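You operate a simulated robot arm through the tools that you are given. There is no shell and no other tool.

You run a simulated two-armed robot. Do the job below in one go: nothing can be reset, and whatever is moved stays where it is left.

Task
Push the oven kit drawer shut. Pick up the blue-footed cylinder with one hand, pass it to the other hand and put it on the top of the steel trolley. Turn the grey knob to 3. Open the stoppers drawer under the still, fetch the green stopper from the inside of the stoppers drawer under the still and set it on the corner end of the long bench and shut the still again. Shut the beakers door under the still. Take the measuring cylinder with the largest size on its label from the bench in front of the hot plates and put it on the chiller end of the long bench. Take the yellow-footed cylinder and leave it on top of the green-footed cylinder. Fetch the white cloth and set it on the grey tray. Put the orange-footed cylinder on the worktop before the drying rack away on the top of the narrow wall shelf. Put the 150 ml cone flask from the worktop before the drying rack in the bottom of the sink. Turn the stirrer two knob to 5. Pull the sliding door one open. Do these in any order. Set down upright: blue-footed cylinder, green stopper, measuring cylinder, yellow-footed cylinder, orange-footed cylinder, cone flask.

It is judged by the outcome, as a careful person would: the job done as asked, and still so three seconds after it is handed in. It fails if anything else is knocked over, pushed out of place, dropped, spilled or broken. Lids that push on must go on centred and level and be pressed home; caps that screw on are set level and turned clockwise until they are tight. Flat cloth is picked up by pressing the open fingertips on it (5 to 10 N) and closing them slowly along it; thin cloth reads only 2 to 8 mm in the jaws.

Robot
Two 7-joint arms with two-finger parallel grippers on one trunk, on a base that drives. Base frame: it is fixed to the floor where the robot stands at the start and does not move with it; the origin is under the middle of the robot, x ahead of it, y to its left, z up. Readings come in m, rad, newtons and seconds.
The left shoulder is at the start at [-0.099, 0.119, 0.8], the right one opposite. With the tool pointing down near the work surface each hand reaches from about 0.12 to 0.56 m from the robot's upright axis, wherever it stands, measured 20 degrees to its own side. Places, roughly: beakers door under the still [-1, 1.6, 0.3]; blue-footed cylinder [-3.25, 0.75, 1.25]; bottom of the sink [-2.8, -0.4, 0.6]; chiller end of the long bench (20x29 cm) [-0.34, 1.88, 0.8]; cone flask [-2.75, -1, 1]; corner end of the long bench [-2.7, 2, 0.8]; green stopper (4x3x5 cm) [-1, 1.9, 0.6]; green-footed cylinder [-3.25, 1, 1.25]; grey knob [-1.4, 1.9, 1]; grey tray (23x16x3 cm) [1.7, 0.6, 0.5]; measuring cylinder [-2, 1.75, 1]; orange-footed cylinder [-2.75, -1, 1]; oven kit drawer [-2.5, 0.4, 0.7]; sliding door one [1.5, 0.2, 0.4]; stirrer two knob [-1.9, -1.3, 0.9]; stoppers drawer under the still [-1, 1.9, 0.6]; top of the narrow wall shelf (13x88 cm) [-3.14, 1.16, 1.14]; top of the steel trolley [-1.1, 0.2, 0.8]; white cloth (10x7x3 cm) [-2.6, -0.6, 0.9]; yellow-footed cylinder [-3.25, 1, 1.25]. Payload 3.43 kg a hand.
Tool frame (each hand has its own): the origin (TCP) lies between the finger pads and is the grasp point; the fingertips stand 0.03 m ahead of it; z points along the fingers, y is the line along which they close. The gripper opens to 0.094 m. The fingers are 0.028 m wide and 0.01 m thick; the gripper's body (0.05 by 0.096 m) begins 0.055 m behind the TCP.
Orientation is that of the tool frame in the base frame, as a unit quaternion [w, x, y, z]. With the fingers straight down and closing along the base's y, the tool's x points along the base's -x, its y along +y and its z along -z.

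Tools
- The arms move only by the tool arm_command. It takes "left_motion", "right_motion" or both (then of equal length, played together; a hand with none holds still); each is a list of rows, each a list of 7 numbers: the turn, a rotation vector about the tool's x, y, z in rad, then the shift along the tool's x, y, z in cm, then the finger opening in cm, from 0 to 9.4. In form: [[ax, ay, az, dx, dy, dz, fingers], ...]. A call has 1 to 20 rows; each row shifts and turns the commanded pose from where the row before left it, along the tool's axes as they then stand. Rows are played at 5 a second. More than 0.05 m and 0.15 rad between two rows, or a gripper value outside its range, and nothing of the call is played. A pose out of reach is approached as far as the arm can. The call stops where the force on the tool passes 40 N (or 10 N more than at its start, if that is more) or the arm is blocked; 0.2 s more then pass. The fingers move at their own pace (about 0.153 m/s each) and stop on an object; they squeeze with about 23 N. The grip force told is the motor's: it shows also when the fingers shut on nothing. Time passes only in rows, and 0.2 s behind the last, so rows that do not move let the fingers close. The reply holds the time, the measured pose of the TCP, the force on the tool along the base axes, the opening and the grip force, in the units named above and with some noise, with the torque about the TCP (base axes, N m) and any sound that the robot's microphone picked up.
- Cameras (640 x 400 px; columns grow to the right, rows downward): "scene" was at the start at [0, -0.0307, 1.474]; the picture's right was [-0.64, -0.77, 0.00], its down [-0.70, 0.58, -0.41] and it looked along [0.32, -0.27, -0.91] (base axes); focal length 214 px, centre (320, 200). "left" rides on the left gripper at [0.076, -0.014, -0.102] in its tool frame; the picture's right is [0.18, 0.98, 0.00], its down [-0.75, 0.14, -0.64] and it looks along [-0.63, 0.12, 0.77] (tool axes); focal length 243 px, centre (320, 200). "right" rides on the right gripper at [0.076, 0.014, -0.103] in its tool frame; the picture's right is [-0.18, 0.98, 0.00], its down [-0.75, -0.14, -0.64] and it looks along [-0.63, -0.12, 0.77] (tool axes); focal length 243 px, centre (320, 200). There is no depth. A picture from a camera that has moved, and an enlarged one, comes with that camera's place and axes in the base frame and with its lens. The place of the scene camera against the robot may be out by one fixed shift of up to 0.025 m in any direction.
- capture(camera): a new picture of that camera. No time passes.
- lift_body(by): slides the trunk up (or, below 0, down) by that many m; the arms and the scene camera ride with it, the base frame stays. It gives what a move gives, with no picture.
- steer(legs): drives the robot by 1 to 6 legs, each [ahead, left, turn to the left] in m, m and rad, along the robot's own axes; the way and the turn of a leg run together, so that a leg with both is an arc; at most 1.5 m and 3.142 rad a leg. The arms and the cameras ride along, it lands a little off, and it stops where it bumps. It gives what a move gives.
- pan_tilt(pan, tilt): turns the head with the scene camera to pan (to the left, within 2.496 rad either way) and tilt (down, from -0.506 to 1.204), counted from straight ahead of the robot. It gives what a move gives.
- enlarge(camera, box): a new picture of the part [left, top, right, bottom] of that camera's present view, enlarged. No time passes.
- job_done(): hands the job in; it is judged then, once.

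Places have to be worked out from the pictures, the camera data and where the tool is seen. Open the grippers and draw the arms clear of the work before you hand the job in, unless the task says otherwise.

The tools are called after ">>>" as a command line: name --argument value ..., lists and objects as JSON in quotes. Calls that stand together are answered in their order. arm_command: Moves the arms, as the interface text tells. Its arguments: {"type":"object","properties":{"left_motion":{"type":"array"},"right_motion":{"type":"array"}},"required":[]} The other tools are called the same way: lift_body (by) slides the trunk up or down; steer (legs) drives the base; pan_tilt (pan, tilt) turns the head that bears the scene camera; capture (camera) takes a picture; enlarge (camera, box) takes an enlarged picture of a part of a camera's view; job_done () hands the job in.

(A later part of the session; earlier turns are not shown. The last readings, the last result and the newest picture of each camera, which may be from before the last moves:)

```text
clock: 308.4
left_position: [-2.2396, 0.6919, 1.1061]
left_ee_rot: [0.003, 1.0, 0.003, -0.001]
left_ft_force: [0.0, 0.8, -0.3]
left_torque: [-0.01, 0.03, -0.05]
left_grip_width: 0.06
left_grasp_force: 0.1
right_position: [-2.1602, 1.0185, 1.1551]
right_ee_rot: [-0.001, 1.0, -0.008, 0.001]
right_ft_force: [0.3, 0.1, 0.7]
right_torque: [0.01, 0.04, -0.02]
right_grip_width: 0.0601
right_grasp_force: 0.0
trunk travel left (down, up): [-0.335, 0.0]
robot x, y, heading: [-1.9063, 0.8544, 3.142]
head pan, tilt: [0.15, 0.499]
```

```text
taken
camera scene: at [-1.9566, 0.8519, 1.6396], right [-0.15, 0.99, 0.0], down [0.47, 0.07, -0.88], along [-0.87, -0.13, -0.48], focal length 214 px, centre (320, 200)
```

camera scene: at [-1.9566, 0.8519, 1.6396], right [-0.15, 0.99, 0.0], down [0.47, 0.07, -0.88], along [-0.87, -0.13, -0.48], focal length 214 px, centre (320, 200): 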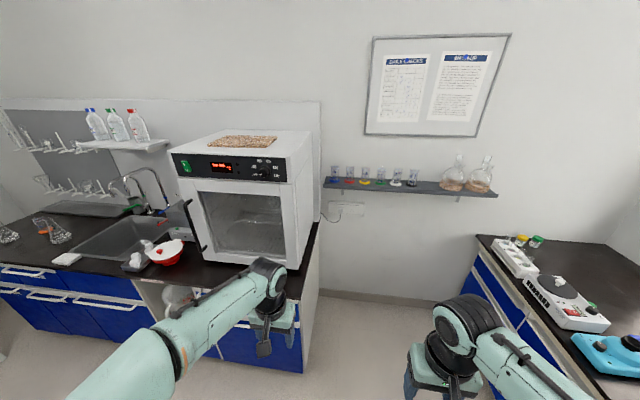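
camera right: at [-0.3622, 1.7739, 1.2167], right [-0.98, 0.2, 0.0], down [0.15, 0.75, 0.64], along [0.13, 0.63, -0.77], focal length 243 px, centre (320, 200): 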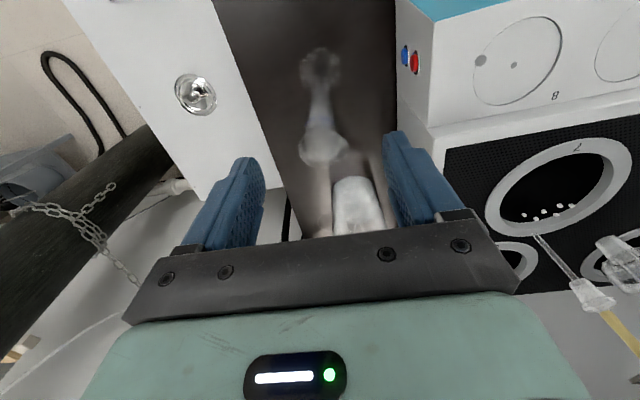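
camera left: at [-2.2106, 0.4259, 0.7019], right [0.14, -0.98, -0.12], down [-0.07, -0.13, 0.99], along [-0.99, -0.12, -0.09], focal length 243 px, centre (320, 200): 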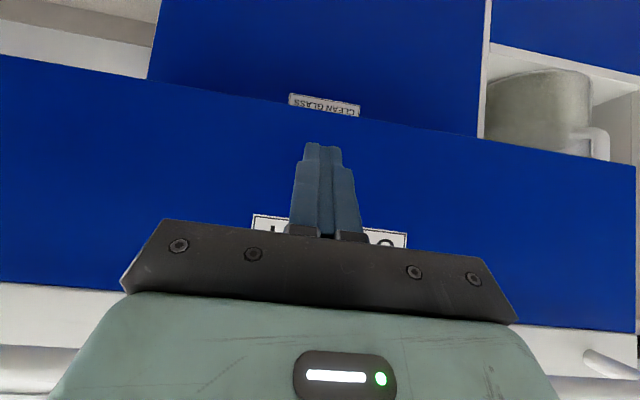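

I drive to face the shelf and raise the left hand above the cylinders' height.

>>> steer --legs '[[0, -0.28, 0], [0.45, 0, 0]]'

>>> arm_command --left_motion '[[0, 0, 0, 0, 0, -4, 6], [0, 0, 0, 0, 0, -4, 6], [0, 0, 0, 0, 0, -4, 6], [0, 0, 0, 0, 0, -4, 6], [0, 0, 0, 0, 0, -4, 6]]'

>>> pan_tilt --pan 0.0 --tilt 0.55

>>> capture --camera "scene"

>>> capture --camera "left"

```text
clock: 313.8
left_position: [-2.6886, 0.9722, 1.1038]
left_ee_rot: [0.003, 1.0, 0.006, -0.001]
left_ft_force: [0.7, 0.4, 0.7]
left_torque: [-0.01, 0.02, 0.02]
left_grip_width: 0.0601
left_grasp_force: 0.1
right_position: [-2.6115, 1.3015, 1.1545]
right_ee_rot: [-0.001, 1.0, -0.007, 0.001]
right_ft_force: [-0.1, 0.6, -0.1]
right_torque: [0.0, -0.01, -0.01]
right_grip_width: 0.0598
right_grasp_force: 0.1
trunk travel left (down, up): [-0.335, 0.0]
robot x, y, heading: [-2.3563, 1.1417, -3.136]
head pan, tilt: [0.15, 0.499]
```

```text
clock: 315.0
left_position: [-2.6899, 0.9761, 1.3058]
left_ee_rot: [0.003, 1.0, 0.006, -0.001]
left_ft_force: [0.6, -0.4, 0.4]
left_torque: [0.0, -0.02, -0.01]
left_grip_width: 0.0601
left_grasp_force: 0.0
right_position: [-2.6134, 1.3005, 1.1554]
right_ee_rot: [-0.001, 1.0, -0.006, 0.001]
right_ft_force: [-0.4, 0.1, 0.9]
right_torque: [-0.01, 0.0, -0.03]
right_grip_width: 0.0598
right_grasp_force: 0.1
trunk travel left (down, up): [-0.335, 0.0]
robot x, y, heading: [-2.3588, 1.1399, -3.136]
head pan, tilt: [0.15, 0.499]
```

```text
clock: 315.7
left_position: [-2.6904, 0.9751, 1.3044]
left_ee_rot: [0.003, 1.0, 0.006, -0.002]
left_ft_force: [-0.1, 0.3, 0.2]
left_torque: [0.03, 0.02, 0.04]
left_grip_width: 0.0601
left_grasp_force: 0.0
right_position: [-2.6122, 1.3, 1.1559]
right_ee_rot: [-0.002, 1.0, -0.006, 0.001]
right_ft_force: [0.7, 0.0, -0.1]
right_torque: [0.01, 0.03, 0.01]
right_grip_width: 0.0602
right_grasp_force: 0.0
trunk travel left (down, up): [-0.335, 0.0]
robot x, y, heading: [-2.3602, 1.1396, -3.142]
head pan, tilt: [0.0, 0.55]
```

```text
taken
camera scene: at [-2.4072, 1.1485, 1.635], right [0.0, 1.0, 0.0], down [0.52, 0.0, -0.85], along [-0.85, 0.0, -0.52], focal length 214 px, centre (320, 200)
```

scene: 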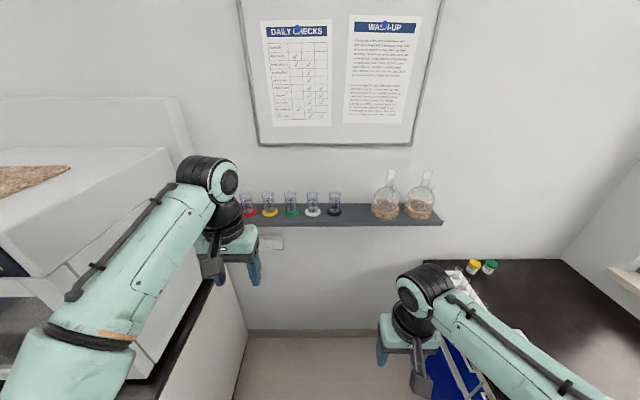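

```text
taken
camera left: at [-2.6136, 0.9909, 1.4064], right [0.2, -0.98, 0.01], down [-0.75, -0.15, 0.64], along [-0.63, -0.13, -0.76], focal length 243 px, centre (320, 200)
```

left: 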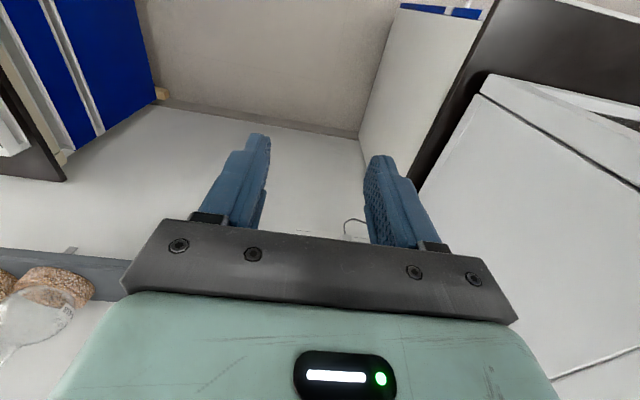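

I enlarge the shelf from here to refine the cylinder positions.

>>> enlarge --camera "scene" --box '[230, 160, 390, 240]'

```text
4.00 times, centred on (310, 200) of scene
camera zoom: at [-2.4072, 1.1485, 1.635], right [0.0, 1.0, 0.0], down [0.52, 0.0, -0.85], along [-0.85, 0.0, -0.52], focal length 858 px, centre (360, 200)
```

zoom: 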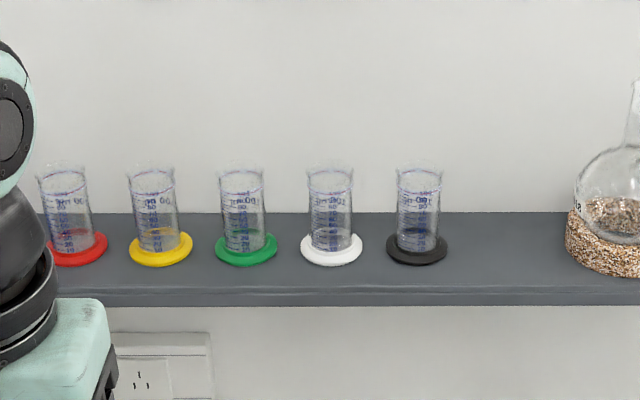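

Yellow at y≈0.951, green at y≈1.037, rims z≈1.24 (x≈-3.12). I drive closer with the left fingertips passing above the rims.

>>> steer --legs '[[0.3, 0, 0]]'

>>> capture --camera "left"

>>> capture --camera "scene"

```text
clock: 317.7
left_position: [-2.9816, 0.9712, 1.3036]
left_ee_rot: [0.004, 1.0, 0.008, -0.001]
left_ft_force: [-0.6, 0.3, -0.6]
left_torque: [0.0, 0.01, 0.0]
left_grip_width: 0.0602
left_grasp_force: 0.1
right_position: [-2.9065, 1.297, 1.1555]
right_ee_rot: [-0.001, 1.0, -0.003, 0.0]
right_ft_force: [0.4, -0.6, 0.4]
right_torque: [-0.03, 0.02, -0.01]
right_grip_width: 0.06
right_grasp_force: 0.0
trunk travel left (down, up): [-0.335, 0.0]
robot x, y, heading: [-2.6525, 1.1371, -3.128]
head pan, tilt: [0.0, 0.55]
```

```text
taken
camera left: at [-2.906, 0.9871, 1.4065], right [0.2, -0.98, 0.01], down [-0.75, -0.15, 0.64], along [-0.63, -0.13, -0.76], focal length 243 px, centre (320, 200)
```

left: 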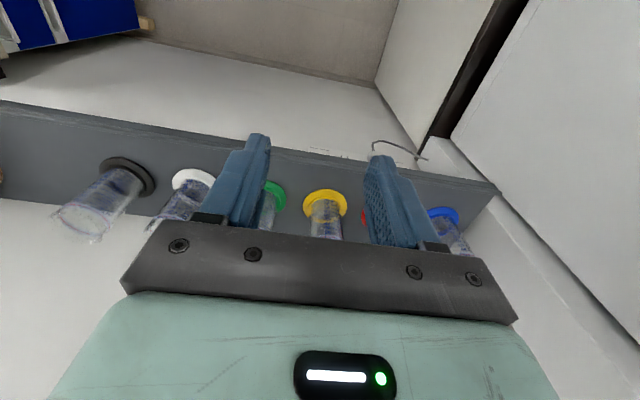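

```text
taken
camera scene: at [-2.7006, 1.1462, 1.6349], right [-0.01, 1.0, 0.0], down [0.52, 0.01, -0.85], along [-0.85, -0.01, -0.52], focal length 214 px, centre (320, 200)
```

scene: 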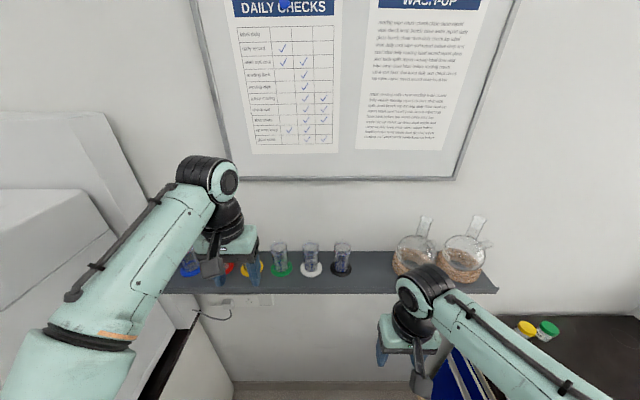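

I pull the right hand back for safety and move the left hand over the yellow cylinder for a closer look.

>>> arm_command --left_motion '[[0, 0, 0, -4, 1, 0, 7], [0, 0, 0, -4, 1, 0, 7], [0, 0, 0, -3.5, 0.5, 0, 7]]' --right_motion '[[0, 0, 0, 4, 0, 0, 6], [0, 0, 0, 4, 0, 0, 6], [0, 0, 0, 3, 0, 0, 6]]'

>>> capture --camera "left"

```text
clock: 318.5
left_position: [-3.0511, 0.9507, 1.2947]
left_ee_rot: [0.003, 1.0, 0.009, -0.003]
left_ft_force: [-0.8, -0.8, -0.1]
left_torque: [0.01, 0.01, -0.01]
left_grip_width: 0.0697
left_grasp_force: 0.1
left hand out of reach, approached as far as the arm can: row 2, 3
right_position: [-2.7994, 1.296, 1.1537]
right_ee_rot: [0.0, 1.0, -0.003, 0.002]
right_ft_force: [-0.9, 0.5, 0.6]
right_torque: [0.03, 0.0, 0.01]
right_grip_width: 0.06
right_grasp_force: 0.0
trunk travel left (down, up): [-0.335, 0.0]
robot x, y, heading: [-2.6549, 1.1363, -3.132]
head pan, tilt: [0.0, 0.55]
```

```text
taken
camera left: at [-2.9759, 0.9664, 1.3965], right [0.2, -0.98, 0.01], down [-0.75, -0.15, 0.65], along [-0.63, -0.13, -0.76], focal length 243 px, centre (320, 200)
```

left: 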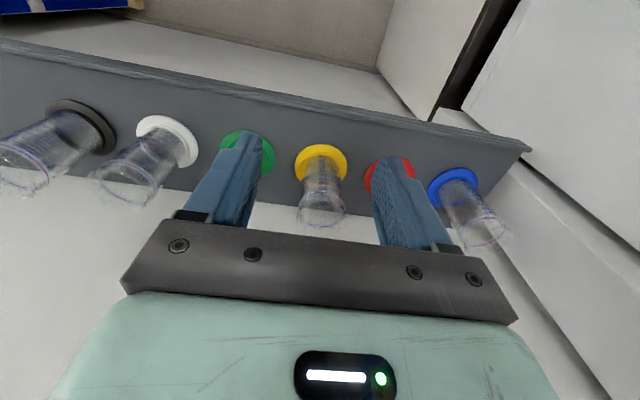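

Hand-camera fix: yellow axis (-3.129, 0.932), rim z≈1.227; green ≈(−3.13, 1.018). The arm needs the base closer, so I drive ahead 9 cm.

>>> steer --legs '[[0.09, 0, -0.01]]'

>>> capture --camera "left"

```text
clock: 319.6
left_position: [-3.1411, 0.9542, 1.2949]
left_ee_rot: [0.004, 1.0, 0.003, -0.002]
left_ft_force: [-0.3, 0.1, 0.0]
left_torque: [0.03, 0.03, 0.0]
left_grip_width: 0.07
left_grasp_force: 0.0
right_position: [-2.8852, 1.2964, 1.1534]
right_ee_rot: [-0.002, 1.0, -0.008, 0.001]
right_ft_force: [0.3, -0.1, 0.5]
right_torque: [-0.01, 0.0, 0.02]
right_grip_width: 0.0598
right_grasp_force: 0.1
trunk travel left (down, up): [-0.335, 0.0]
robot x, y, heading: [-2.7468, 1.1389, 3.144]
head pan, tilt: [0.0, 0.55]
```

```text
taken
camera left: at [-3.0644, 0.9694, 1.3966], right [0.19, -0.98, 0.01], down [-0.75, -0.14, 0.65], along [-0.63, -0.13, -0.76], focal length 243 px, centre (320, 200)
```

left: 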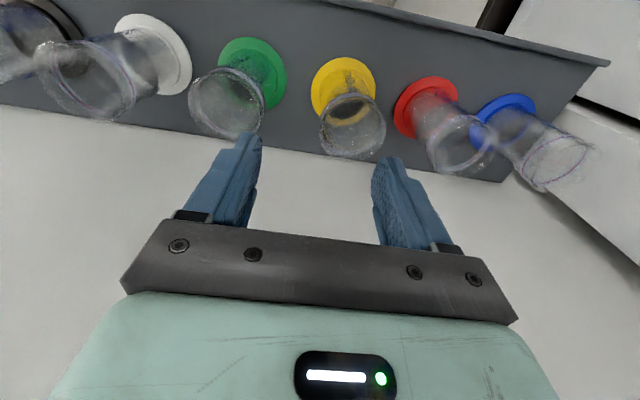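

Refined: yellow (-3.1275, 0.932), green (-3.1297, 1.018), rims ≈1.233. I align over yellow and descend halfway.

>>> arm_command --left_motion '[[0, 0, 0, 1.4, 1.1, 0, 6.4], [0, 0, 0, 0, 1.1, 0, 6.4], [0, 0, 0, 0, 0, 2, 6.4], [0, 0, 0, 0, 0, 2, 6.4]]'

>>> capture --camera "left"

```text
clock: 320.6
left_position: [-3.1279, 0.9306, 1.2538]
left_ee_rot: [0.003, 1.0, 0.004, -0.003]
left_ft_force: [0.1, -0.3, 0.3]
left_torque: [0.0, -0.05, 0.0]
left_grip_width: 0.0641
left_grasp_force: 0.0
right_position: [-2.8858, 1.2962, 1.154]
right_ee_rot: [-0.001, 1.0, -0.008, 0.0]
right_ft_force: [-0.3, -0.7, 0.2]
right_torque: [0.03, 0.03, -0.01]
right_grip_width: 0.0598
right_grasp_force: 0.1
trunk travel left (down, up): [-0.335, 0.0]
robot x, y, heading: [-2.742, 1.1408, 3.139]
head pan, tilt: [0.0, 0.55]
```

```text
taken
camera left: at [-3.0522, 0.9462, 1.3553], right [0.19, -0.98, 0.0], down [-0.75, -0.14, 0.65], along [-0.63, -0.13, -0.76], focal length 243 px, centre (320, 200)
```

left: 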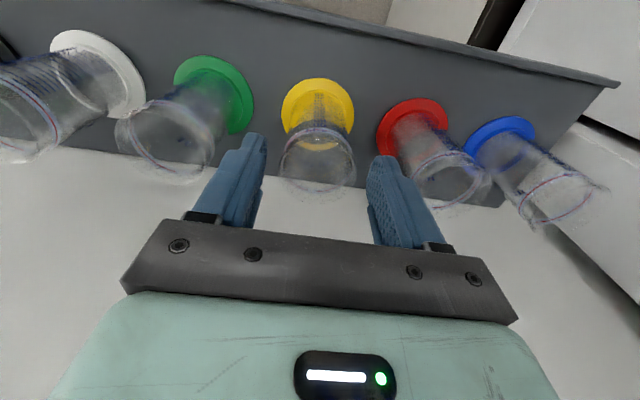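

Well centred in y; I shift 4 mm toward the robot and descend to the low grip height, then close.

>>> arm_command --left_motion '[[0, 0, 0, 0.4, 0, 2, 6.4], [0, 0, 0, 0, 0, 2, 6.4], [0, 0, 0, 0, 0, 1.5, 6.4], [0, 0, 0, 0, 0, 0.6, 6.4]]'

>>> capture --camera "left"

```text
clock: 321.6
left_position: [-3.1246, 0.9313, 1.1942]
left_ee_rot: [0.004, 1.0, 0.004, -0.002]
left_ft_force: [-0.9, -0.5, -0.5]
left_torque: [-0.02, 0.01, 0.03]
left_grip_width: 0.064
left_grasp_force: 0.1
right_position: [-2.8864, 1.2973, 1.1552]
right_ee_rot: [-0.001, 1.0, -0.008, 0.0]
right_ft_force: [0.5, 0.3, -0.2]
right_torque: [-0.05, -0.02, -0.01]
right_grip_width: 0.0601
right_grasp_force: 0.0
trunk travel left (down, up): [-0.335, 0.0]
robot x, y, heading: [-2.7371, 1.1396, 3.146]
head pan, tilt: [0.0, 0.55]
```

```text
taken
camera left: at [-3.048, 0.9458, 1.2954], right [0.19, -0.98, 0.01], down [-0.75, -0.14, 0.65], along [-0.63, -0.13, -0.76], focal length 243 px, centre (320, 200)
```

left: 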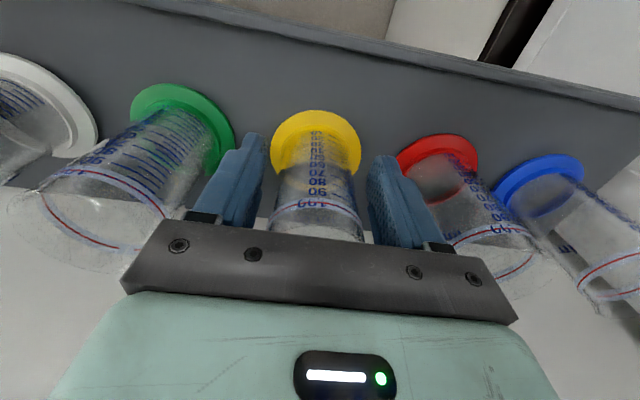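

The yellow cylinder is between the fingers with neighbours clear. I close and lift it straight up.

>>> arm_command --left_motion '[[0, 0, 0, 0, 0, 0, 5], [0, 0, 0, 0, 0, 0, 3], [0, 0, 0, 0, 0, 0, 0], [0, 0, 0, 0, 0, 0, 0]]'

>>> arm_command --left_motion '[[0, 0, 0, 0, 0, -1, 0], [0, 0, 0, 0, 0, -2, 0], [0, 0, 0, 0, 0, -3, 0], [0, 0, 0, 0, 0, -3, 0], [0, 0, 0, 0, 0, -2.5, 0]]'

>>> capture --camera "left"

```text
clock: 322.6
left_position: [-3.1246, 0.9319, 1.1937]
left_ee_rot: [0.003, 1.0, 0.004, -0.003]
left_ft_force: [-0.6, 0.4, -0.4]
left_torque: [0.05, 0.0, -0.03]
left_grip_width: 0.0489
left_grasp_force: 23.3
right_position: [-2.8867, 1.2969, 1.1544]
right_ee_rot: [-0.001, 1.0, -0.008, 0.001]
right_ft_force: [0.5, 0.1, -0.5]
right_torque: [0.0, -0.01, 0.0]
right_grip_width: 0.06
right_grasp_force: 0.0
trunk travel left (down, up): [-0.335, 0.0]
robot x, y, heading: [-2.7407, 1.1397, 3.14]
head pan, tilt: [0.0, 0.55]
```

```text
clock: 323.8
left_position: [-3.1235, 0.9307, 1.2978]
left_ee_rot: [0.003, 1.0, 0.004, -0.002]
left_ft_force: [0.3, 0.0, -1.6]
left_torque: [0.0, -0.02, -0.01]
left_grip_width: 0.0486
left_grasp_force: 23.0
left hand out of reach, approached as far as the arm can: row 5
right_position: [-2.8864, 1.2971, 1.1548]
right_ee_rot: [-0.001, 1.0, -0.007, 0.0]
right_ft_force: [0.4, -0.4, -0.7]
right_torque: [0.0, -0.03, 0.0]
right_grip_width: 0.0599
right_grasp_force: 0.1
trunk travel left (down, up): [-0.335, 0.0]
robot x, y, heading: [-2.7399, 1.1406, 3.144]
head pan, tilt: [0.0, 0.55]
```

```text
taken
camera left: at [-3.0472, 0.9463, 1.3993], right [0.19, -0.98, 0.01], down [-0.75, -0.14, 0.65], along [-0.63, -0.13, -0.76], focal length 243 px, centre (320, 200)
```

left: 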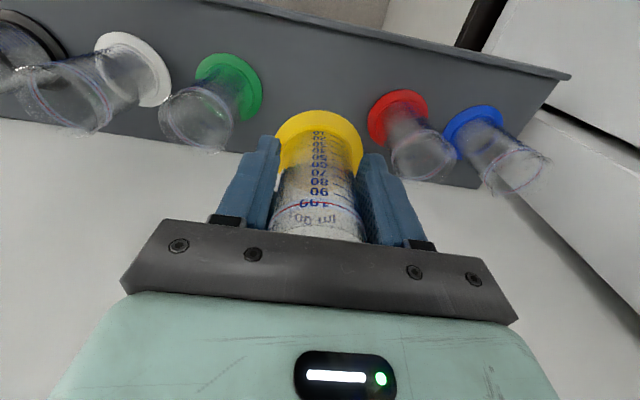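

Yellow is held (49 mm) but the height margin over green's rim is slim. I draw it back from the shelf, move the base 4 cm closer to gain height, and raise it more.

>>> arm_command --left_motion '[[0, 0, 0, 3.5, 0, 0, 0], [0, 0, 0, 3.5, 0, 0, 0], [0, 0, 0, 2, 0, -1, 0]]'

>>> steer --legs '[[0.04, 0, 0]]'

>>> arm_command --left_motion '[[0, 0, 0, 0, 0, -1.5, 0], [0, 0, 0, 0, 0, -1.5, 0], [0, 0, 0, 0, -2.8, 0, 0], [0, 0, 0, 0, -2.8, 0, 0], [0, 0, 0, 0, -2.8, 0, 0]]'

>>> capture --camera "left"

>>> capture --camera "scene"

```text
clock: 324.6
left_position: [-3.033, 0.9349, 1.3069]
left_ee_rot: [0.003, 1.0, 0.004, -0.003]
left_ft_force: [-0.7, 0.6, -0.4]
left_torque: [-0.01, 0.0, 0.01]
left_grip_width: 0.0484
left_grasp_force: 22.5
right_position: [-2.8863, 1.2965, 1.1532]
right_ee_rot: [-0.001, 1.0, -0.008, 0.001]
right_ft_force: [0.6, -1.0, 0.4]
right_torque: [0.01, -0.03, 0.05]
right_grip_width: 0.0601
right_grasp_force: 0.0
trunk travel left (down, up): [-0.335, 0.0]
robot x, y, heading: [-2.7397, 1.1394, 3.141]
head pan, tilt: [0.0, 0.55]
```

```text
clock: 325.5
left_position: [-3.0702, 0.9355, 1.306]
left_ee_rot: [0.003, 1.0, 0.003, -0.003]
left_ft_force: [0.5, 0.1, -1.5]
left_torque: [0.0, -0.01, 0.01]
left_grip_width: 0.0486
left_grasp_force: 22.8
right_position: [-2.9237, 1.2965, 1.1538]
right_ee_rot: [-0.001, 1.0, -0.009, 0.0]
right_ft_force: [-0.3, -0.4, 0.1]
right_torque: [0.01, 0.02, -0.04]
right_grip_width: 0.0601
right_grasp_force: 0.1
trunk travel left (down, up): [-0.335, 0.0]
robot x, y, heading: [-2.785, 1.1395, 3.14]
head pan, tilt: [0.0, 0.55]
```

```text
clock: 326.7
left_position: [-3.0723, 1.0201, 1.3325]
left_ee_rot: [0.004, 1.0, 0.002, -0.003]
left_ft_force: [0.2, 1.0, -1.6]
left_torque: [-0.03, -0.04, 0.01]
left_grip_width: 0.0487
left_grasp_force: 22.5
left hand out of reach, approached as far as the arm can: row 1, 2
right_position: [-2.9254, 1.2978, 1.1536]
right_ee_rot: [-0.001, 1.0, -0.009, -0.001]
right_ft_force: [0.6, 0.8, -0.4]
right_torque: [-0.03, -0.04, -0.02]
right_grip_width: 0.06
right_grasp_force: 0.0
trunk travel left (down, up): [-0.335, 0.0]
robot x, y, heading: [-2.781, 1.1392, 3.138]
head pan, tilt: [0.0, 0.55]
```

```text
taken
camera left: at [-2.9966, 1.0352, 1.4338], right [0.19, -0.98, 0.01], down [-0.75, -0.14, 0.65], along [-0.63, -0.13, -0.76], focal length 243 px, centre (320, 200)
```

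left: 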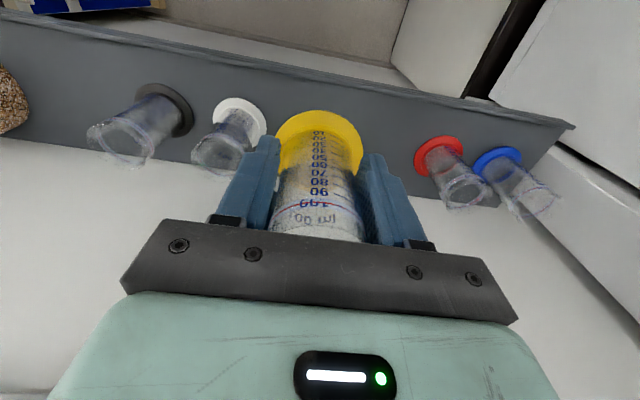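

```text
taken
camera scene: at [-2.8292, 1.1482, 1.635], right [0.0, 1.0, 0.0], down [0.52, 0.0, -0.85], along [-0.85, 0.0, -0.52], focal length 214 px, centre (320, 200)
```

scene: 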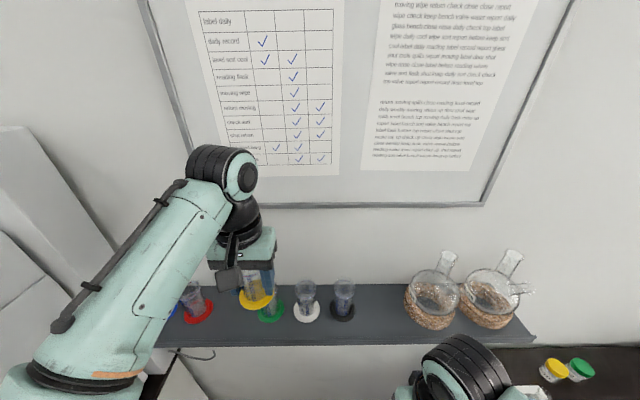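

Now well above green. I move forward over the green cylinder (target x≈-3.127, y≈1.017).

>>> arm_command --left_motion '[[0, 0, 0, -2, 0.3, 0, 0], [0, 0, 0, -2, 0, 0, 0], [0, 0, 0, -1.5, 0, 0, 0]]'

>>> capture --camera "scene"

>>> enlarge --camera "scene" --box '[200, 230, 360, 350]'

>>> capture --camera "left"

```text
clock: 327.5
left_position: [-3.0933, 1.0167, 1.3316]
left_ee_rot: [0.003, 1.0, 0.003, -0.004]
left_ft_force: [0.0, -0.5, -1.1]
left_torque: [0.02, -0.04, 0.01]
left_grip_width: 0.0487
left_grasp_force: 22.7
left hand out of reach, approached as far as the arm can: row 2, 3
right_position: [-2.9261, 1.2975, 1.1545]
right_ee_rot: [-0.001, 1.0, -0.008, -0.001]
right_ft_force: [0.8, 0.0, -0.4]
right_torque: [0.0, 0.01, -0.03]
right_grip_width: 0.0601
right_grasp_force: 0.1
trunk travel left (down, up): [-0.335, 0.0]
robot x, y, heading: [-2.7771, 1.1363, 3.136]
head pan, tilt: [0.0, 0.55]
```

```text
taken
camera scene: at [-2.8289, 1.1461, 1.635], right [0.0, 1.0, 0.0], down [0.52, 0.0, -0.85], along [-0.85, 0.0, -0.52], focal length 214 px, centre (320, 200)
```

scene: 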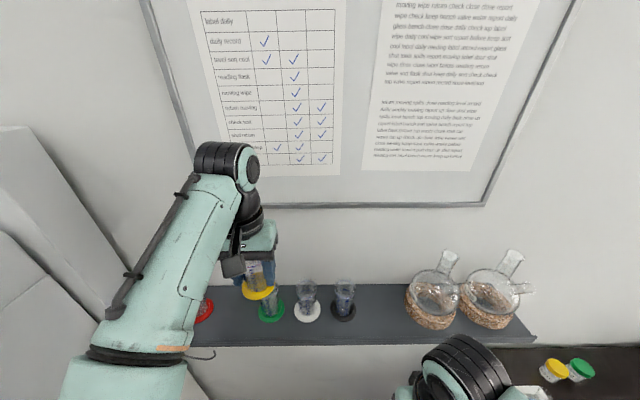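

```text
3.33 times, centred on (280, 290) of scene
camera zoom: at [-2.8289, 1.1461, 1.635], right [0.0, 1.0, 0.0], down [0.52, 0.0, -0.85], along [-0.85, 0.0, -0.52], focal length 715 px, centre (453, -100)
```

zoom: 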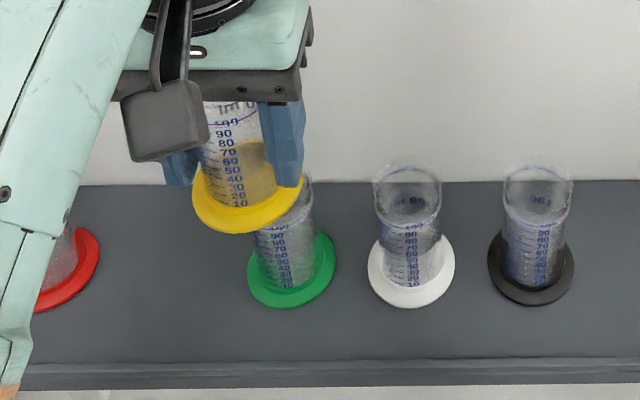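

```text
taken
camera left: at [-3.0161, 1.0312, 1.4327], right [0.19, -0.98, 0.0], down [-0.75, -0.14, 0.65], along [-0.64, -0.13, -0.76], focal length 243 px, centre (320, 200)
```

left: 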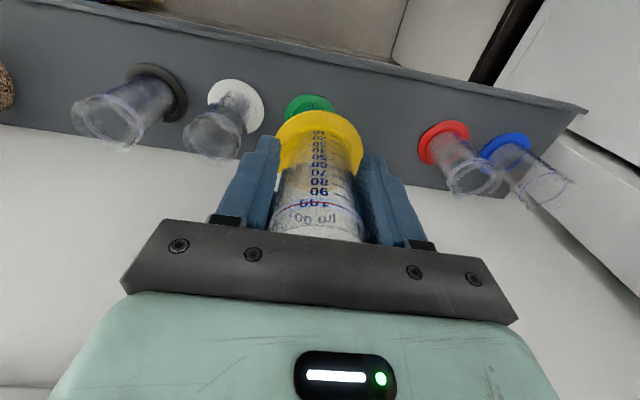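

The arm is at its reach; I nudge the base ahead ~3.3 cm to bring yellow above green, then check.

>>> steer --legs '[[0.033, 0, 0]]'

>>> capture --camera "left"

>>> enlarge --camera "scene" --box '[200, 230, 360, 350]'

```text
clock: 328.3
left_position: [-3.1208, 1.0167, 1.3311]
left_ee_rot: [0.002, 1.0, 0.003, -0.003]
left_ft_force: [0.0, -0.2, -1.5]
left_torque: [-0.01, 0.02, -0.01]
left_grip_width: 0.0486
left_grasp_force: 22.6
right_position: [-2.9544, 1.2967, 1.1535]
right_ee_rot: [0.0, 1.0, -0.008, 0.0]
right_ft_force: [0.6, -0.8, 0.2]
right_torque: [-0.03, 0.02, 0.03]
right_grip_width: 0.0598
right_grasp_force: 0.1
trunk travel left (down, up): [-0.335, 0.0]
robot x, y, heading: [-2.811, 1.1369, 3.137]
head pan, tilt: [0.0, 0.55]
```

```text
taken
camera left: at [-3.0444, 1.0313, 1.4324], right [0.19, -0.98, 0.0], down [-0.75, -0.14, 0.65], along [-0.64, -0.13, -0.76], focal length 243 px, centre (320, 200)
```

left: 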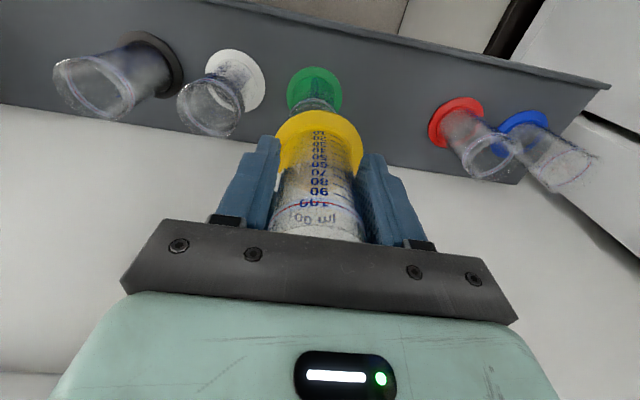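

```text
3.33 times, centred on (280, 290) of scene
camera zoom: at [-2.8571, 1.1462, 1.6347], right [0.0, 1.0, 0.0], down [0.52, 0.0, -0.85], along [-0.85, 0.0, -0.52], focal length 715 px, centre (453, -100)
```

zoom: 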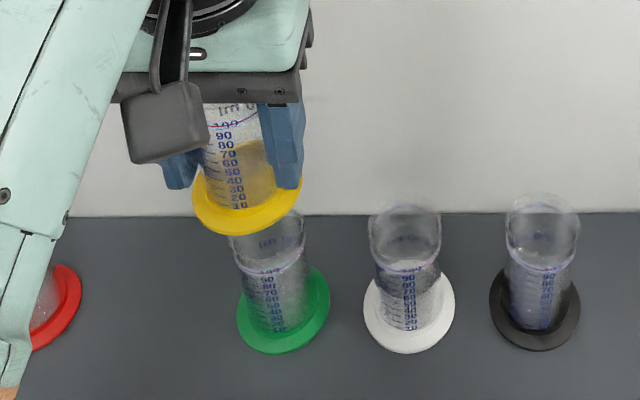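

I enlarge the hand view to compare the green foot with the yellow foot precisely.

>>> enlarge --camera "left" --box '[260, 50, 380, 150]'

```text
4.00 times, centred on (320, 100) of left
camera zoom: at [-3.0444, 1.0313, 1.4324], right [0.19, -0.98, 0.0], down [-0.75, -0.14, 0.65], along [-0.64, -0.13, -0.76], focal length 970 px, centre (320, 600)
```

zoom: 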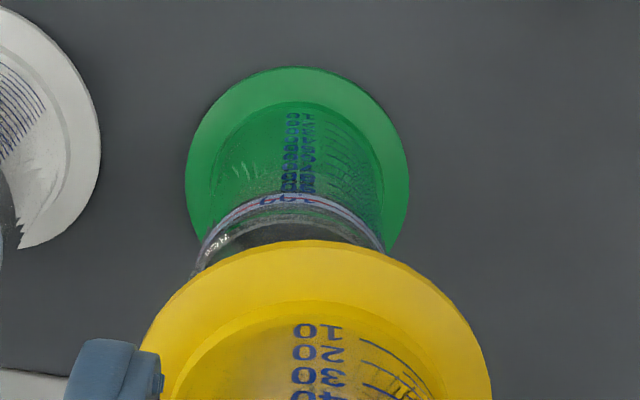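

Green's axis is ~5 mm to +y and ~2–3 mm further than yellow's. I correct and lower yellow toward green's rim.

>>> arm_command --left_motion '[[0, 0, 0, -0.3, -0.45, 0, 0], [0, 0, 0, 0, 0, 1, 0], [0, 0, 0, 0, 0, 1, 0]]'

>>> enlarge --camera "left" --box '[260, 50, 380, 150]'

>>> enlarge --camera "scene" --box '[200, 230, 360, 350]'

```text
clock: 329.1
left_position: [-3.1266, 1.0185, 1.3112]
left_ee_rot: [0.003, 1.0, 0.003, -0.004]
left_ft_force: [0.0, -0.1, -0.9]
left_torque: [0.04, -0.04, -0.02]
left_grip_width: 0.0489
left_grasp_force: 23.5
right_position: [-2.9573, 1.2965, 1.1529]
right_ee_rot: [-0.001, 1.0, -0.007, -0.001]
right_ft_force: [0.0, 0.7, -0.6]
right_torque: [-0.05, 0.02, 0.0]
right_grip_width: 0.0598
right_grasp_force: 0.1
trunk travel left (down, up): [-0.335, 0.0]
robot x, y, heading: [-2.8123, 1.1357, 3.135]
head pan, tilt: [0.0, 0.55]
```

```text
4.00 times, centred on (320, 100) of left
camera zoom: at [-3.0505, 1.0343, 1.4131], right [0.19, -0.98, 0.0], down [-0.75, -0.14, 0.65], along [-0.64, -0.13, -0.76], focal length 970 px, centre (320, 600)
```

zoom: 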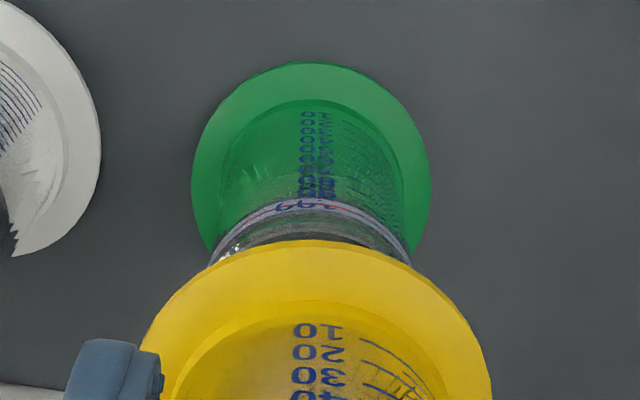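

```text
3.33 times, centred on (280, 290) of scene
camera zoom: at [-2.861, 1.1459, 1.6351], right [0.0, 1.0, 0.0], down [0.52, 0.0, -0.85], along [-0.85, 0.0, -0.52], focal length 715 px, centre (453, -100)
```

zoom: 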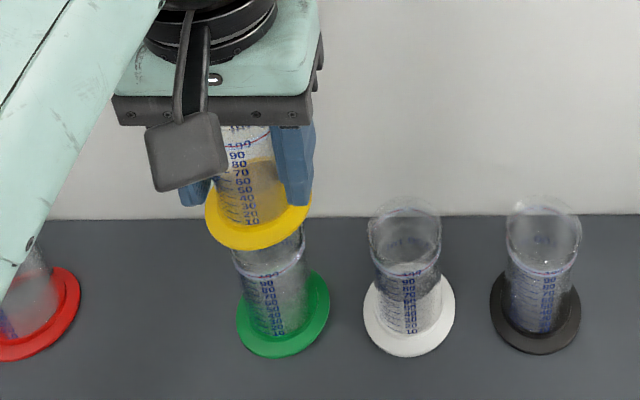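

Both views agree: yellow is ~4 mm too far and ~2.5 mm too low in y. I correct and lower in small steps.

>>> arm_command --left_motion '[[0, 0, 0, 0.4, -0.27, 0, 0], [0, 0, 0, 0, 0, 0.6, 0], [0, 0, 0, 0, 0, 0.5, 0]]'

>>> enlarge --camera "scene" --box '[210, 240, 330, 350]'

>>> enlarge --camera "left" --box '[260, 50, 380, 150]'

```text
clock: 329.9
left_position: [-3.1247, 1.0234, 1.3003]
left_ee_rot: [0.003, 1.0, 0.002, -0.003]
left_ft_force: [0.3, -0.3, -0.9]
left_torque: [-0.01, 0.02, 0.0]
left_grip_width: 0.0486
left_grasp_force: 22.6
right_position: [-2.9582, 1.2978, 1.1543]
right_ee_rot: [-0.001, 1.0, -0.008, 0.001]
right_ft_force: [0.3, -0.6, -0.1]
right_torque: [0.02, -0.01, -0.01]
right_grip_width: 0.0599
right_grasp_force: 0.0
trunk travel left (down, up): [-0.335, 0.0]
robot x, y, heading: [-2.8118, 1.1374, 3.141]
head pan, tilt: [0.0, 0.55]
```

```text
3.64 times, centred on (270, 295) of scene
camera zoom: at [-2.8605, 1.1462, 1.635], right [0.0, 1.0, 0.0], down [0.52, 0.0, -0.85], along [-0.85, 0.0, -0.52], focal length 780 px, centre (502, -146)
```

zoom: 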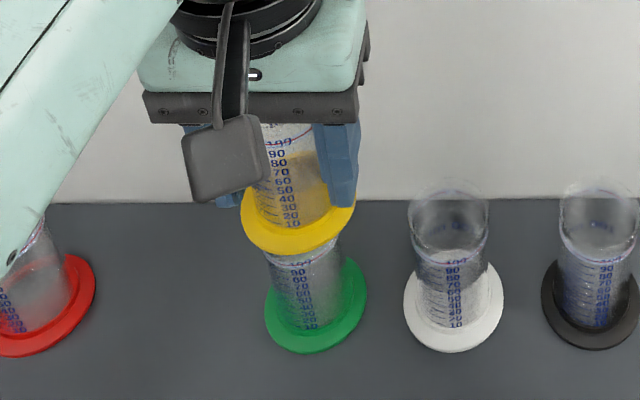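

```text
4.00 times, centred on (320, 100) of left
camera zoom: at [-3.0472, 1.0386, 1.4012], right [0.19, -0.98, 0.0], down [-0.75, -0.14, 0.65], along [-0.64, -0.13, -0.76], focal length 970 px, centre (320, 600)
```

zoom: 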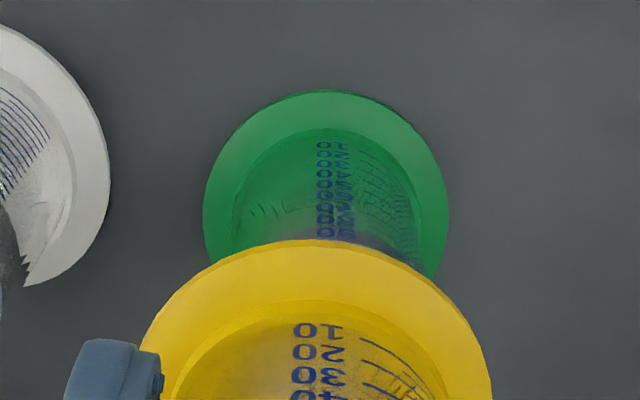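

Aligned within ~2 mm. I trim 1.5 mm and lower to contact in small steps.

>>> arm_command --left_motion '[[0, 0, 0, 0, 0.15, 0.3, 0], [0, 0, 0, 0, 0, 0.3, 0]]'

>>> arm_command --left_motion '[[0, 0, 0, 0, 0, 0.3, 0]]'

>>> arm_command --left_motion '[[0, 0, 0, 0, 0, 0.3, 0]]'

```text
clock: 330.5
left_position: [-3.1246, 1.0208, 1.2932]
left_ee_rot: [0.002, 1.0, 0.003, -0.003]
left_ft_force: [0.6, -0.1, -1.7]
left_torque: [-0.01, -0.02, 0.01]
left_grip_width: 0.0487
left_grasp_force: 23.2
right_position: [-2.9572, 1.2972, 1.155]
right_ee_rot: [-0.001, 1.0, -0.008, 0.0]
right_ft_force: [0.3, 0.1, -0.8]
right_torque: [0.03, 0.0, 0.02]
right_grip_width: 0.0601
right_grasp_force: 0.0
trunk travel left (down, up): [-0.335, 0.0]
robot x, y, heading: [-2.8131, 1.1369, 3.141]
head pan, tilt: [0.0, 0.55]
```

```text
clock: 330.9
left_position: [-3.1231, 1.0206, 1.2915]
left_ee_rot: [0.004, 1.0, 0.004, -0.003]
left_ft_force: [0.1, 0.0, -0.1]
left_torque: [0.01, 0.02, 0.02]
left_grip_width: 0.0484
left_grasp_force: 22.8
right_position: [-2.9589, 1.2973, 1.1538]
right_ee_rot: [0.0, 1.0, -0.008, 0.0]
right_ft_force: [-0.1, 0.5, 0.2]
right_torque: [0.03, 0.02, 0.01]
right_grip_width: 0.0601
right_grasp_force: 0.1
trunk travel left (down, up): [-0.335, 0.0]
robot x, y, heading: [-2.8122, 1.1394, 3.143]
head pan, tilt: [0.0, 0.55]
```

```text
clock: 331.3
left_position: [-3.1241, 1.0223, 1.2887]
left_ee_rot: [0.003, 1.0, 0.002, -0.004]
left_ft_force: [0.3, 0.4, 2.9]
left_torque: [0.08, 0.02, -0.01]
left_grip_width: 0.0486
left_grasp_force: 22.8
right_position: [-2.9569, 1.2967, 1.1543]
right_ee_rot: [-0.001, 1.0, -0.008, 0.001]
right_ft_force: [0.3, 0.2, -0.7]
right_torque: [-0.04, 0.02, 0.03]
right_grip_width: 0.0599
right_grasp_force: 0.0
trunk travel left (down, up): [-0.335, 0.0]
robot x, y, heading: [-2.8143, 1.1364, 3.141]
head pan, tilt: [0.0, 0.55]
```

Contact felt (+2.9 N). I check the stack before releasing.

>>> enlarge --camera "scene" --box '[210, 240, 330, 350]'

>>> enlarge --camera "left" --box '[260, 50, 380, 150]'

```text
3.64 times, centred on (270, 295) of scene
camera zoom: at [-2.8604, 1.1462, 1.6351], right [0.0, 1.0, 0.0], down [0.52, 0.0, -0.85], along [-0.85, 0.0, -0.52], focal length 780 px, centre (502, -146)
```

zoom: 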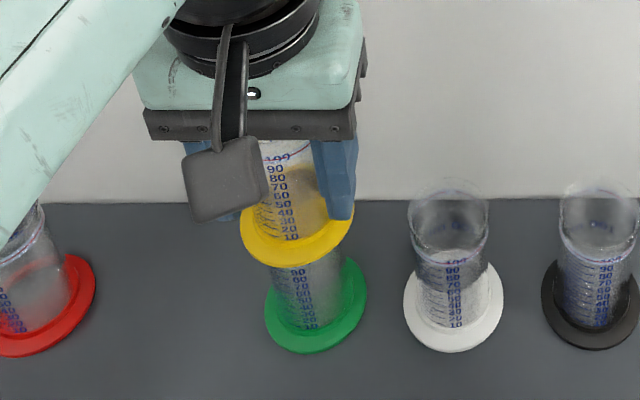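

```text
4.00 times, centred on (320, 100) of left
camera zoom: at [-3.047, 1.0362, 1.3897], right [0.19, -0.98, 0.0], down [-0.75, -0.14, 0.65], along [-0.64, -0.13, -0.76], focal length 970 px, centre (320, 600)
```

zoom: 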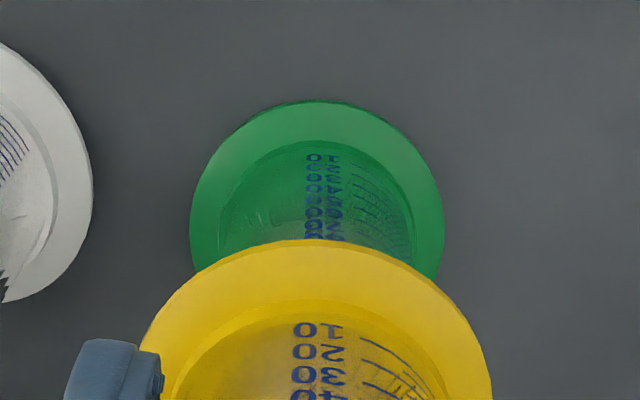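

The stack is concentric within ~1 mm. I open the fingers, rise 2 cm, and withdraw backward with the fingers passing either side.

>>> arm_command --left_motion '[[0, 0, 0, 0, 0, 0, 5.2], [0, 0, 0, 0, 0, 0, 6], [0, 0, 0, 0, 0, 0, 7], [0, 0, 0, 0, 0, 0, 8], [0, 0, 0, 0, 0, -0.7, 8], [0, 0, 0, 0, 0, -0.7, 8]]'

>>> capture --camera "left"

```text
clock: 332.7
left_position: [-3.1223, 1.0238, 1.3018]
left_ee_rot: [0.002, 1.0, 0.003, -0.003]
left_ft_force: [0.2, -0.1, -0.7]
left_torque: [-0.01, -0.01, 0.01]
left_grip_width: 0.08
left_grasp_force: 0.1
right_position: [-2.9579, 1.2967, 1.1533]
right_ee_rot: [-0.001, 1.0, -0.008, 0.0]
right_ft_force: [0.2, -0.5, 0.1]
right_torque: [-0.02, -0.01, 0.02]
right_grip_width: 0.0601
right_grasp_force: 0.0
trunk travel left (down, up): [-0.335, 0.0]
robot x, y, heading: [-2.8138, 1.1363, 3.138]
head pan, tilt: [0.0, 0.55]
```

```text
taken
camera left: at [-3.0471, 1.0366, 1.4036], right [0.19, -0.98, 0.0], down [-0.75, -0.14, 0.65], along [-0.64, -0.13, -0.76], focal length 243 px, centre (320, 200)
```

left: 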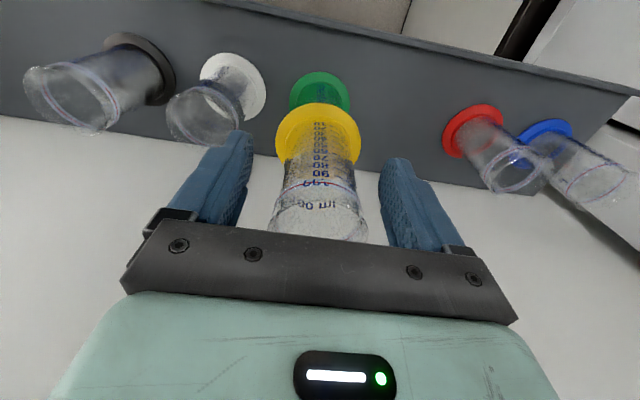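

Yellow stands on green. I withdraw the hand straight back toward the robot.

>>> arm_command --left_motion '[[0, 0, 0, 2, 0, -0.3, 8], [0, 0, 0, 3, 0, 0, 8], [0, 0, 0, 3, 0, 0, 8], [0, 0, 0, 3, 0, 0, 8], [0, 0, 0, 3, 0, 0, 8]]'

>>> capture --camera "scene"

>>> enlarge --camera "scene" --box '[150, 220, 370, 350]'

```text
clock: 333.9
left_position: [-2.9818, 1.0241, 1.3065]
left_ee_rot: [0.003, 1.0, 0.003, -0.003]
left_ft_force: [0.5, 0.3, 0.4]
left_torque: [-0.01, 0.01, 0.02]
left_grip_width: 0.0799
left_grasp_force: 0.0
right_position: [-2.9573, 1.2959, 1.1547]
right_ee_rot: [-0.001, 1.0, -0.007, 0.0]
right_ft_force: [-1.0, -0.4, -0.4]
right_torque: [0.0, 0.03, 0.03]
right_grip_width: 0.06
right_grasp_force: 0.1
trunk travel left (down, up): [-0.335, 0.0]
robot x, y, heading: [-2.8109, 1.1375, 3.141]
head pan, tilt: [0.0, 0.55]
```

```text
taken
camera scene: at [-2.8596, 1.146, 1.635], right [0.0, 1.0, 0.0], down [0.52, 0.0, -0.85], along [-0.85, 0.0, -0.52], focal length 214 px, centre (320, 200)
```

scene: 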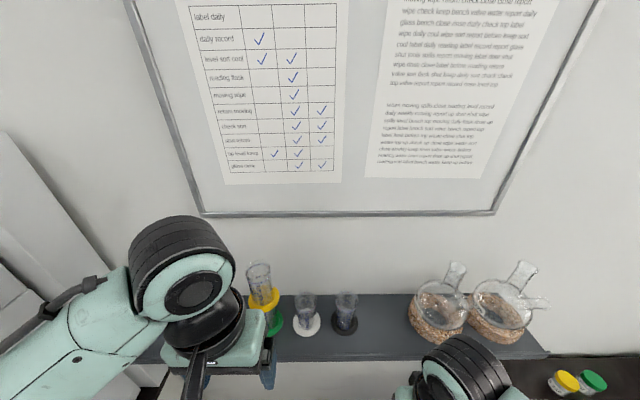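

```text
2.91 times, centred on (260, 285) of scene
camera zoom: at [-2.8596, 1.146, 1.635], right [0.0, 1.0, 0.0], down [0.52, 0.0, -0.85], along [-0.85, 0.0, -0.52], focal length 624 px, centre (494, -47)
```

zoom: 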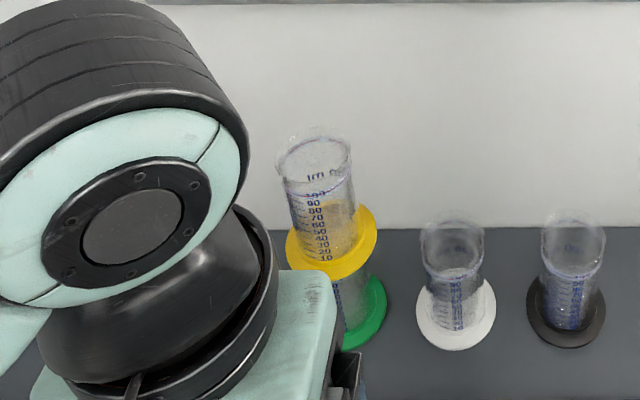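

Yellow is cleanly stacked on green. Before reaching for blue near the oven, I look left to judge the clearance.

>>> pan_tilt --pan 0.7 --tilt 0.6

>>> capture --camera "scene"

```text
clock: 335.0
left_position: [-2.9829, 1.0241, 1.3054]
left_ee_rot: [0.003, 1.0, 0.003, -0.004]
left_ft_force: [-0.2, 0.4, -0.1]
left_torque: [0.01, -0.01, 0.03]
left_grip_width: 0.0803
left_grasp_force: 0.0
right_position: [-2.9569, 1.2971, 1.1536]
right_ee_rot: [0.0, 1.0, -0.008, 0.0]
right_ft_force: [0.4, 0.9, 0.2]
right_torque: [0.01, 0.0, 0.02]
right_grip_width: 0.06
right_grasp_force: 0.1
trunk travel left (down, up): [-0.335, 0.0]
robot x, y, heading: [-2.818, 1.1432, 3.145]
head pan, tilt: [0.7, 0.6]
```

```text
taken
camera scene: at [-2.8384, 1.0894, 1.6305], right [-0.64, 0.77, 0.0], down [0.43, 0.36, -0.83], along [-0.63, -0.53, -0.56], focal length 214 px, centre (320, 200)
```

scene: 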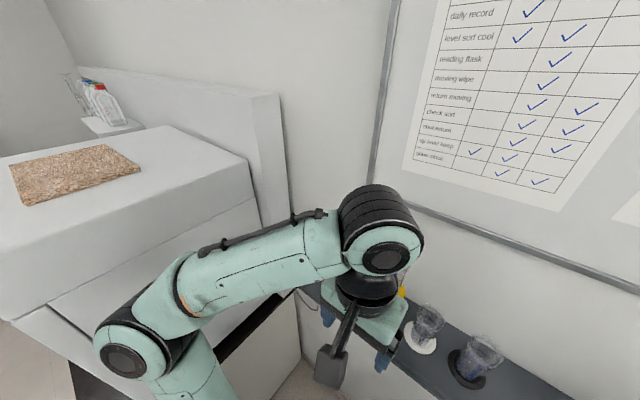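

The elbow could crowd the oven in a straight-down grasp, so for blue I'll use a forward-pitched grasp from further back. I back off and shift left.

>>> steer --legs '[[-0.2, 0, 0], [0, 0.08, 0]]'

>>> arm_command --left_motion '[[0, 0, 0, -3, 1, 1, 8], [0, 0, 0, -3, 1, 1, 8], [0, 0, 0, -3, 1, 1, 8], [0, -0.131, 0, -2, 1, 0, 8], [0, -0.131, 0, 0, 0, 0, 8], [0, -0.131, 0, 0, 0, 0, 8], [0, -0.131, 0, 0, 0, 0, 8], [0, -0.131, 0, 0, 0, 0, 8], [0, -0.131, 0, 0, 0, 0, 8], [0, -0.131, 0, 0, 0, 0, 8], [0, -0.131, 0, 0, 0, 0, 8]]'

>>> capture --camera "scene"

>>> capture --camera "left"

```text
clock: 337.5
left_position: [-2.7834, 0.9466, 1.3056]
left_ee_rot: [0.002, 1.0, 0.004, -0.003]
left_ft_force: [0.6, 0.0, 0.4]
left_torque: [0.02, -0.02, 0.02]
left_grip_width: 0.08
left_grasp_force: 0.1
right_position: [-2.759, 1.2182, 1.1535]
right_ee_rot: [-0.001, 1.0, -0.007, -0.001]
right_ft_force: [1.0, 0.4, -0.1]
right_torque: [-0.02, 0.0, -0.02]
right_grip_width: 0.0599
right_grasp_force: 0.0
trunk travel left (down, up): [-0.335, 0.0]
robot x, y, heading: [-2.6146, 1.0611, -3.14]
head pan, tilt: [0.7, 0.6]
```

```text
clock: 339.9
left_position: [-2.8934, 0.9055, 1.277]
left_ee_rot: [0.004, 0.864, 0.001, -0.504]
left_ft_force: [0.5, -0.1, 0.4]
left_torque: [0.0, 0.02, -0.02]
left_grip_width: 0.0802
left_grasp_force: 0.2
right_position: [-2.7583, 1.2186, 1.1543]
right_ee_rot: [-0.001, 1.0, -0.007, 0.0]
right_ft_force: [-0.2, -0.6, -1.0]
right_torque: [0.0, 0.06, 0.0]
right_grip_width: 0.0599
right_grasp_force: 0.0
trunk travel left (down, up): [-0.335, 0.0]
robot x, y, heading: [-2.6151, 1.0583, -3.137]
head pan, tilt: [0.7, 0.6]
```

```text
taken
camera scene: at [-2.6388, 1.011, 1.6305], right [-0.65, 0.76, 0.0], down [0.43, 0.36, -0.83], along [-0.63, -0.53, -0.56], focal length 214 px, centre (320, 200)
```

scene: 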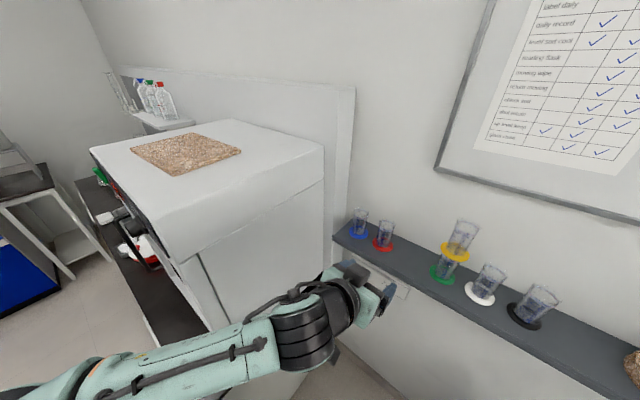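

```text
taken
camera left: at [-2.7676, 0.9209, 1.2603], right [0.1, -0.98, -0.15], down [0.19, -0.13, 0.97], along [-0.98, -0.12, 0.17], focal length 243 px, centre (320, 200)
```

left: 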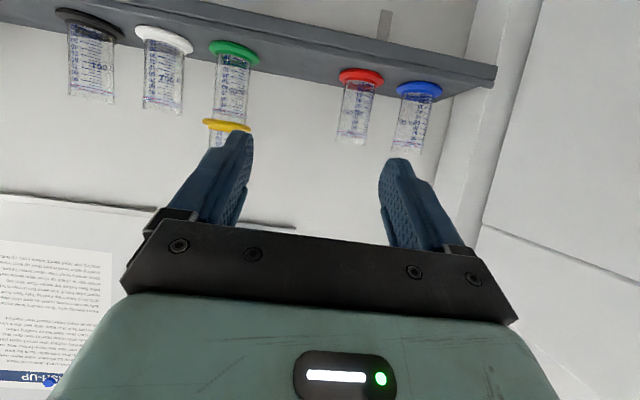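

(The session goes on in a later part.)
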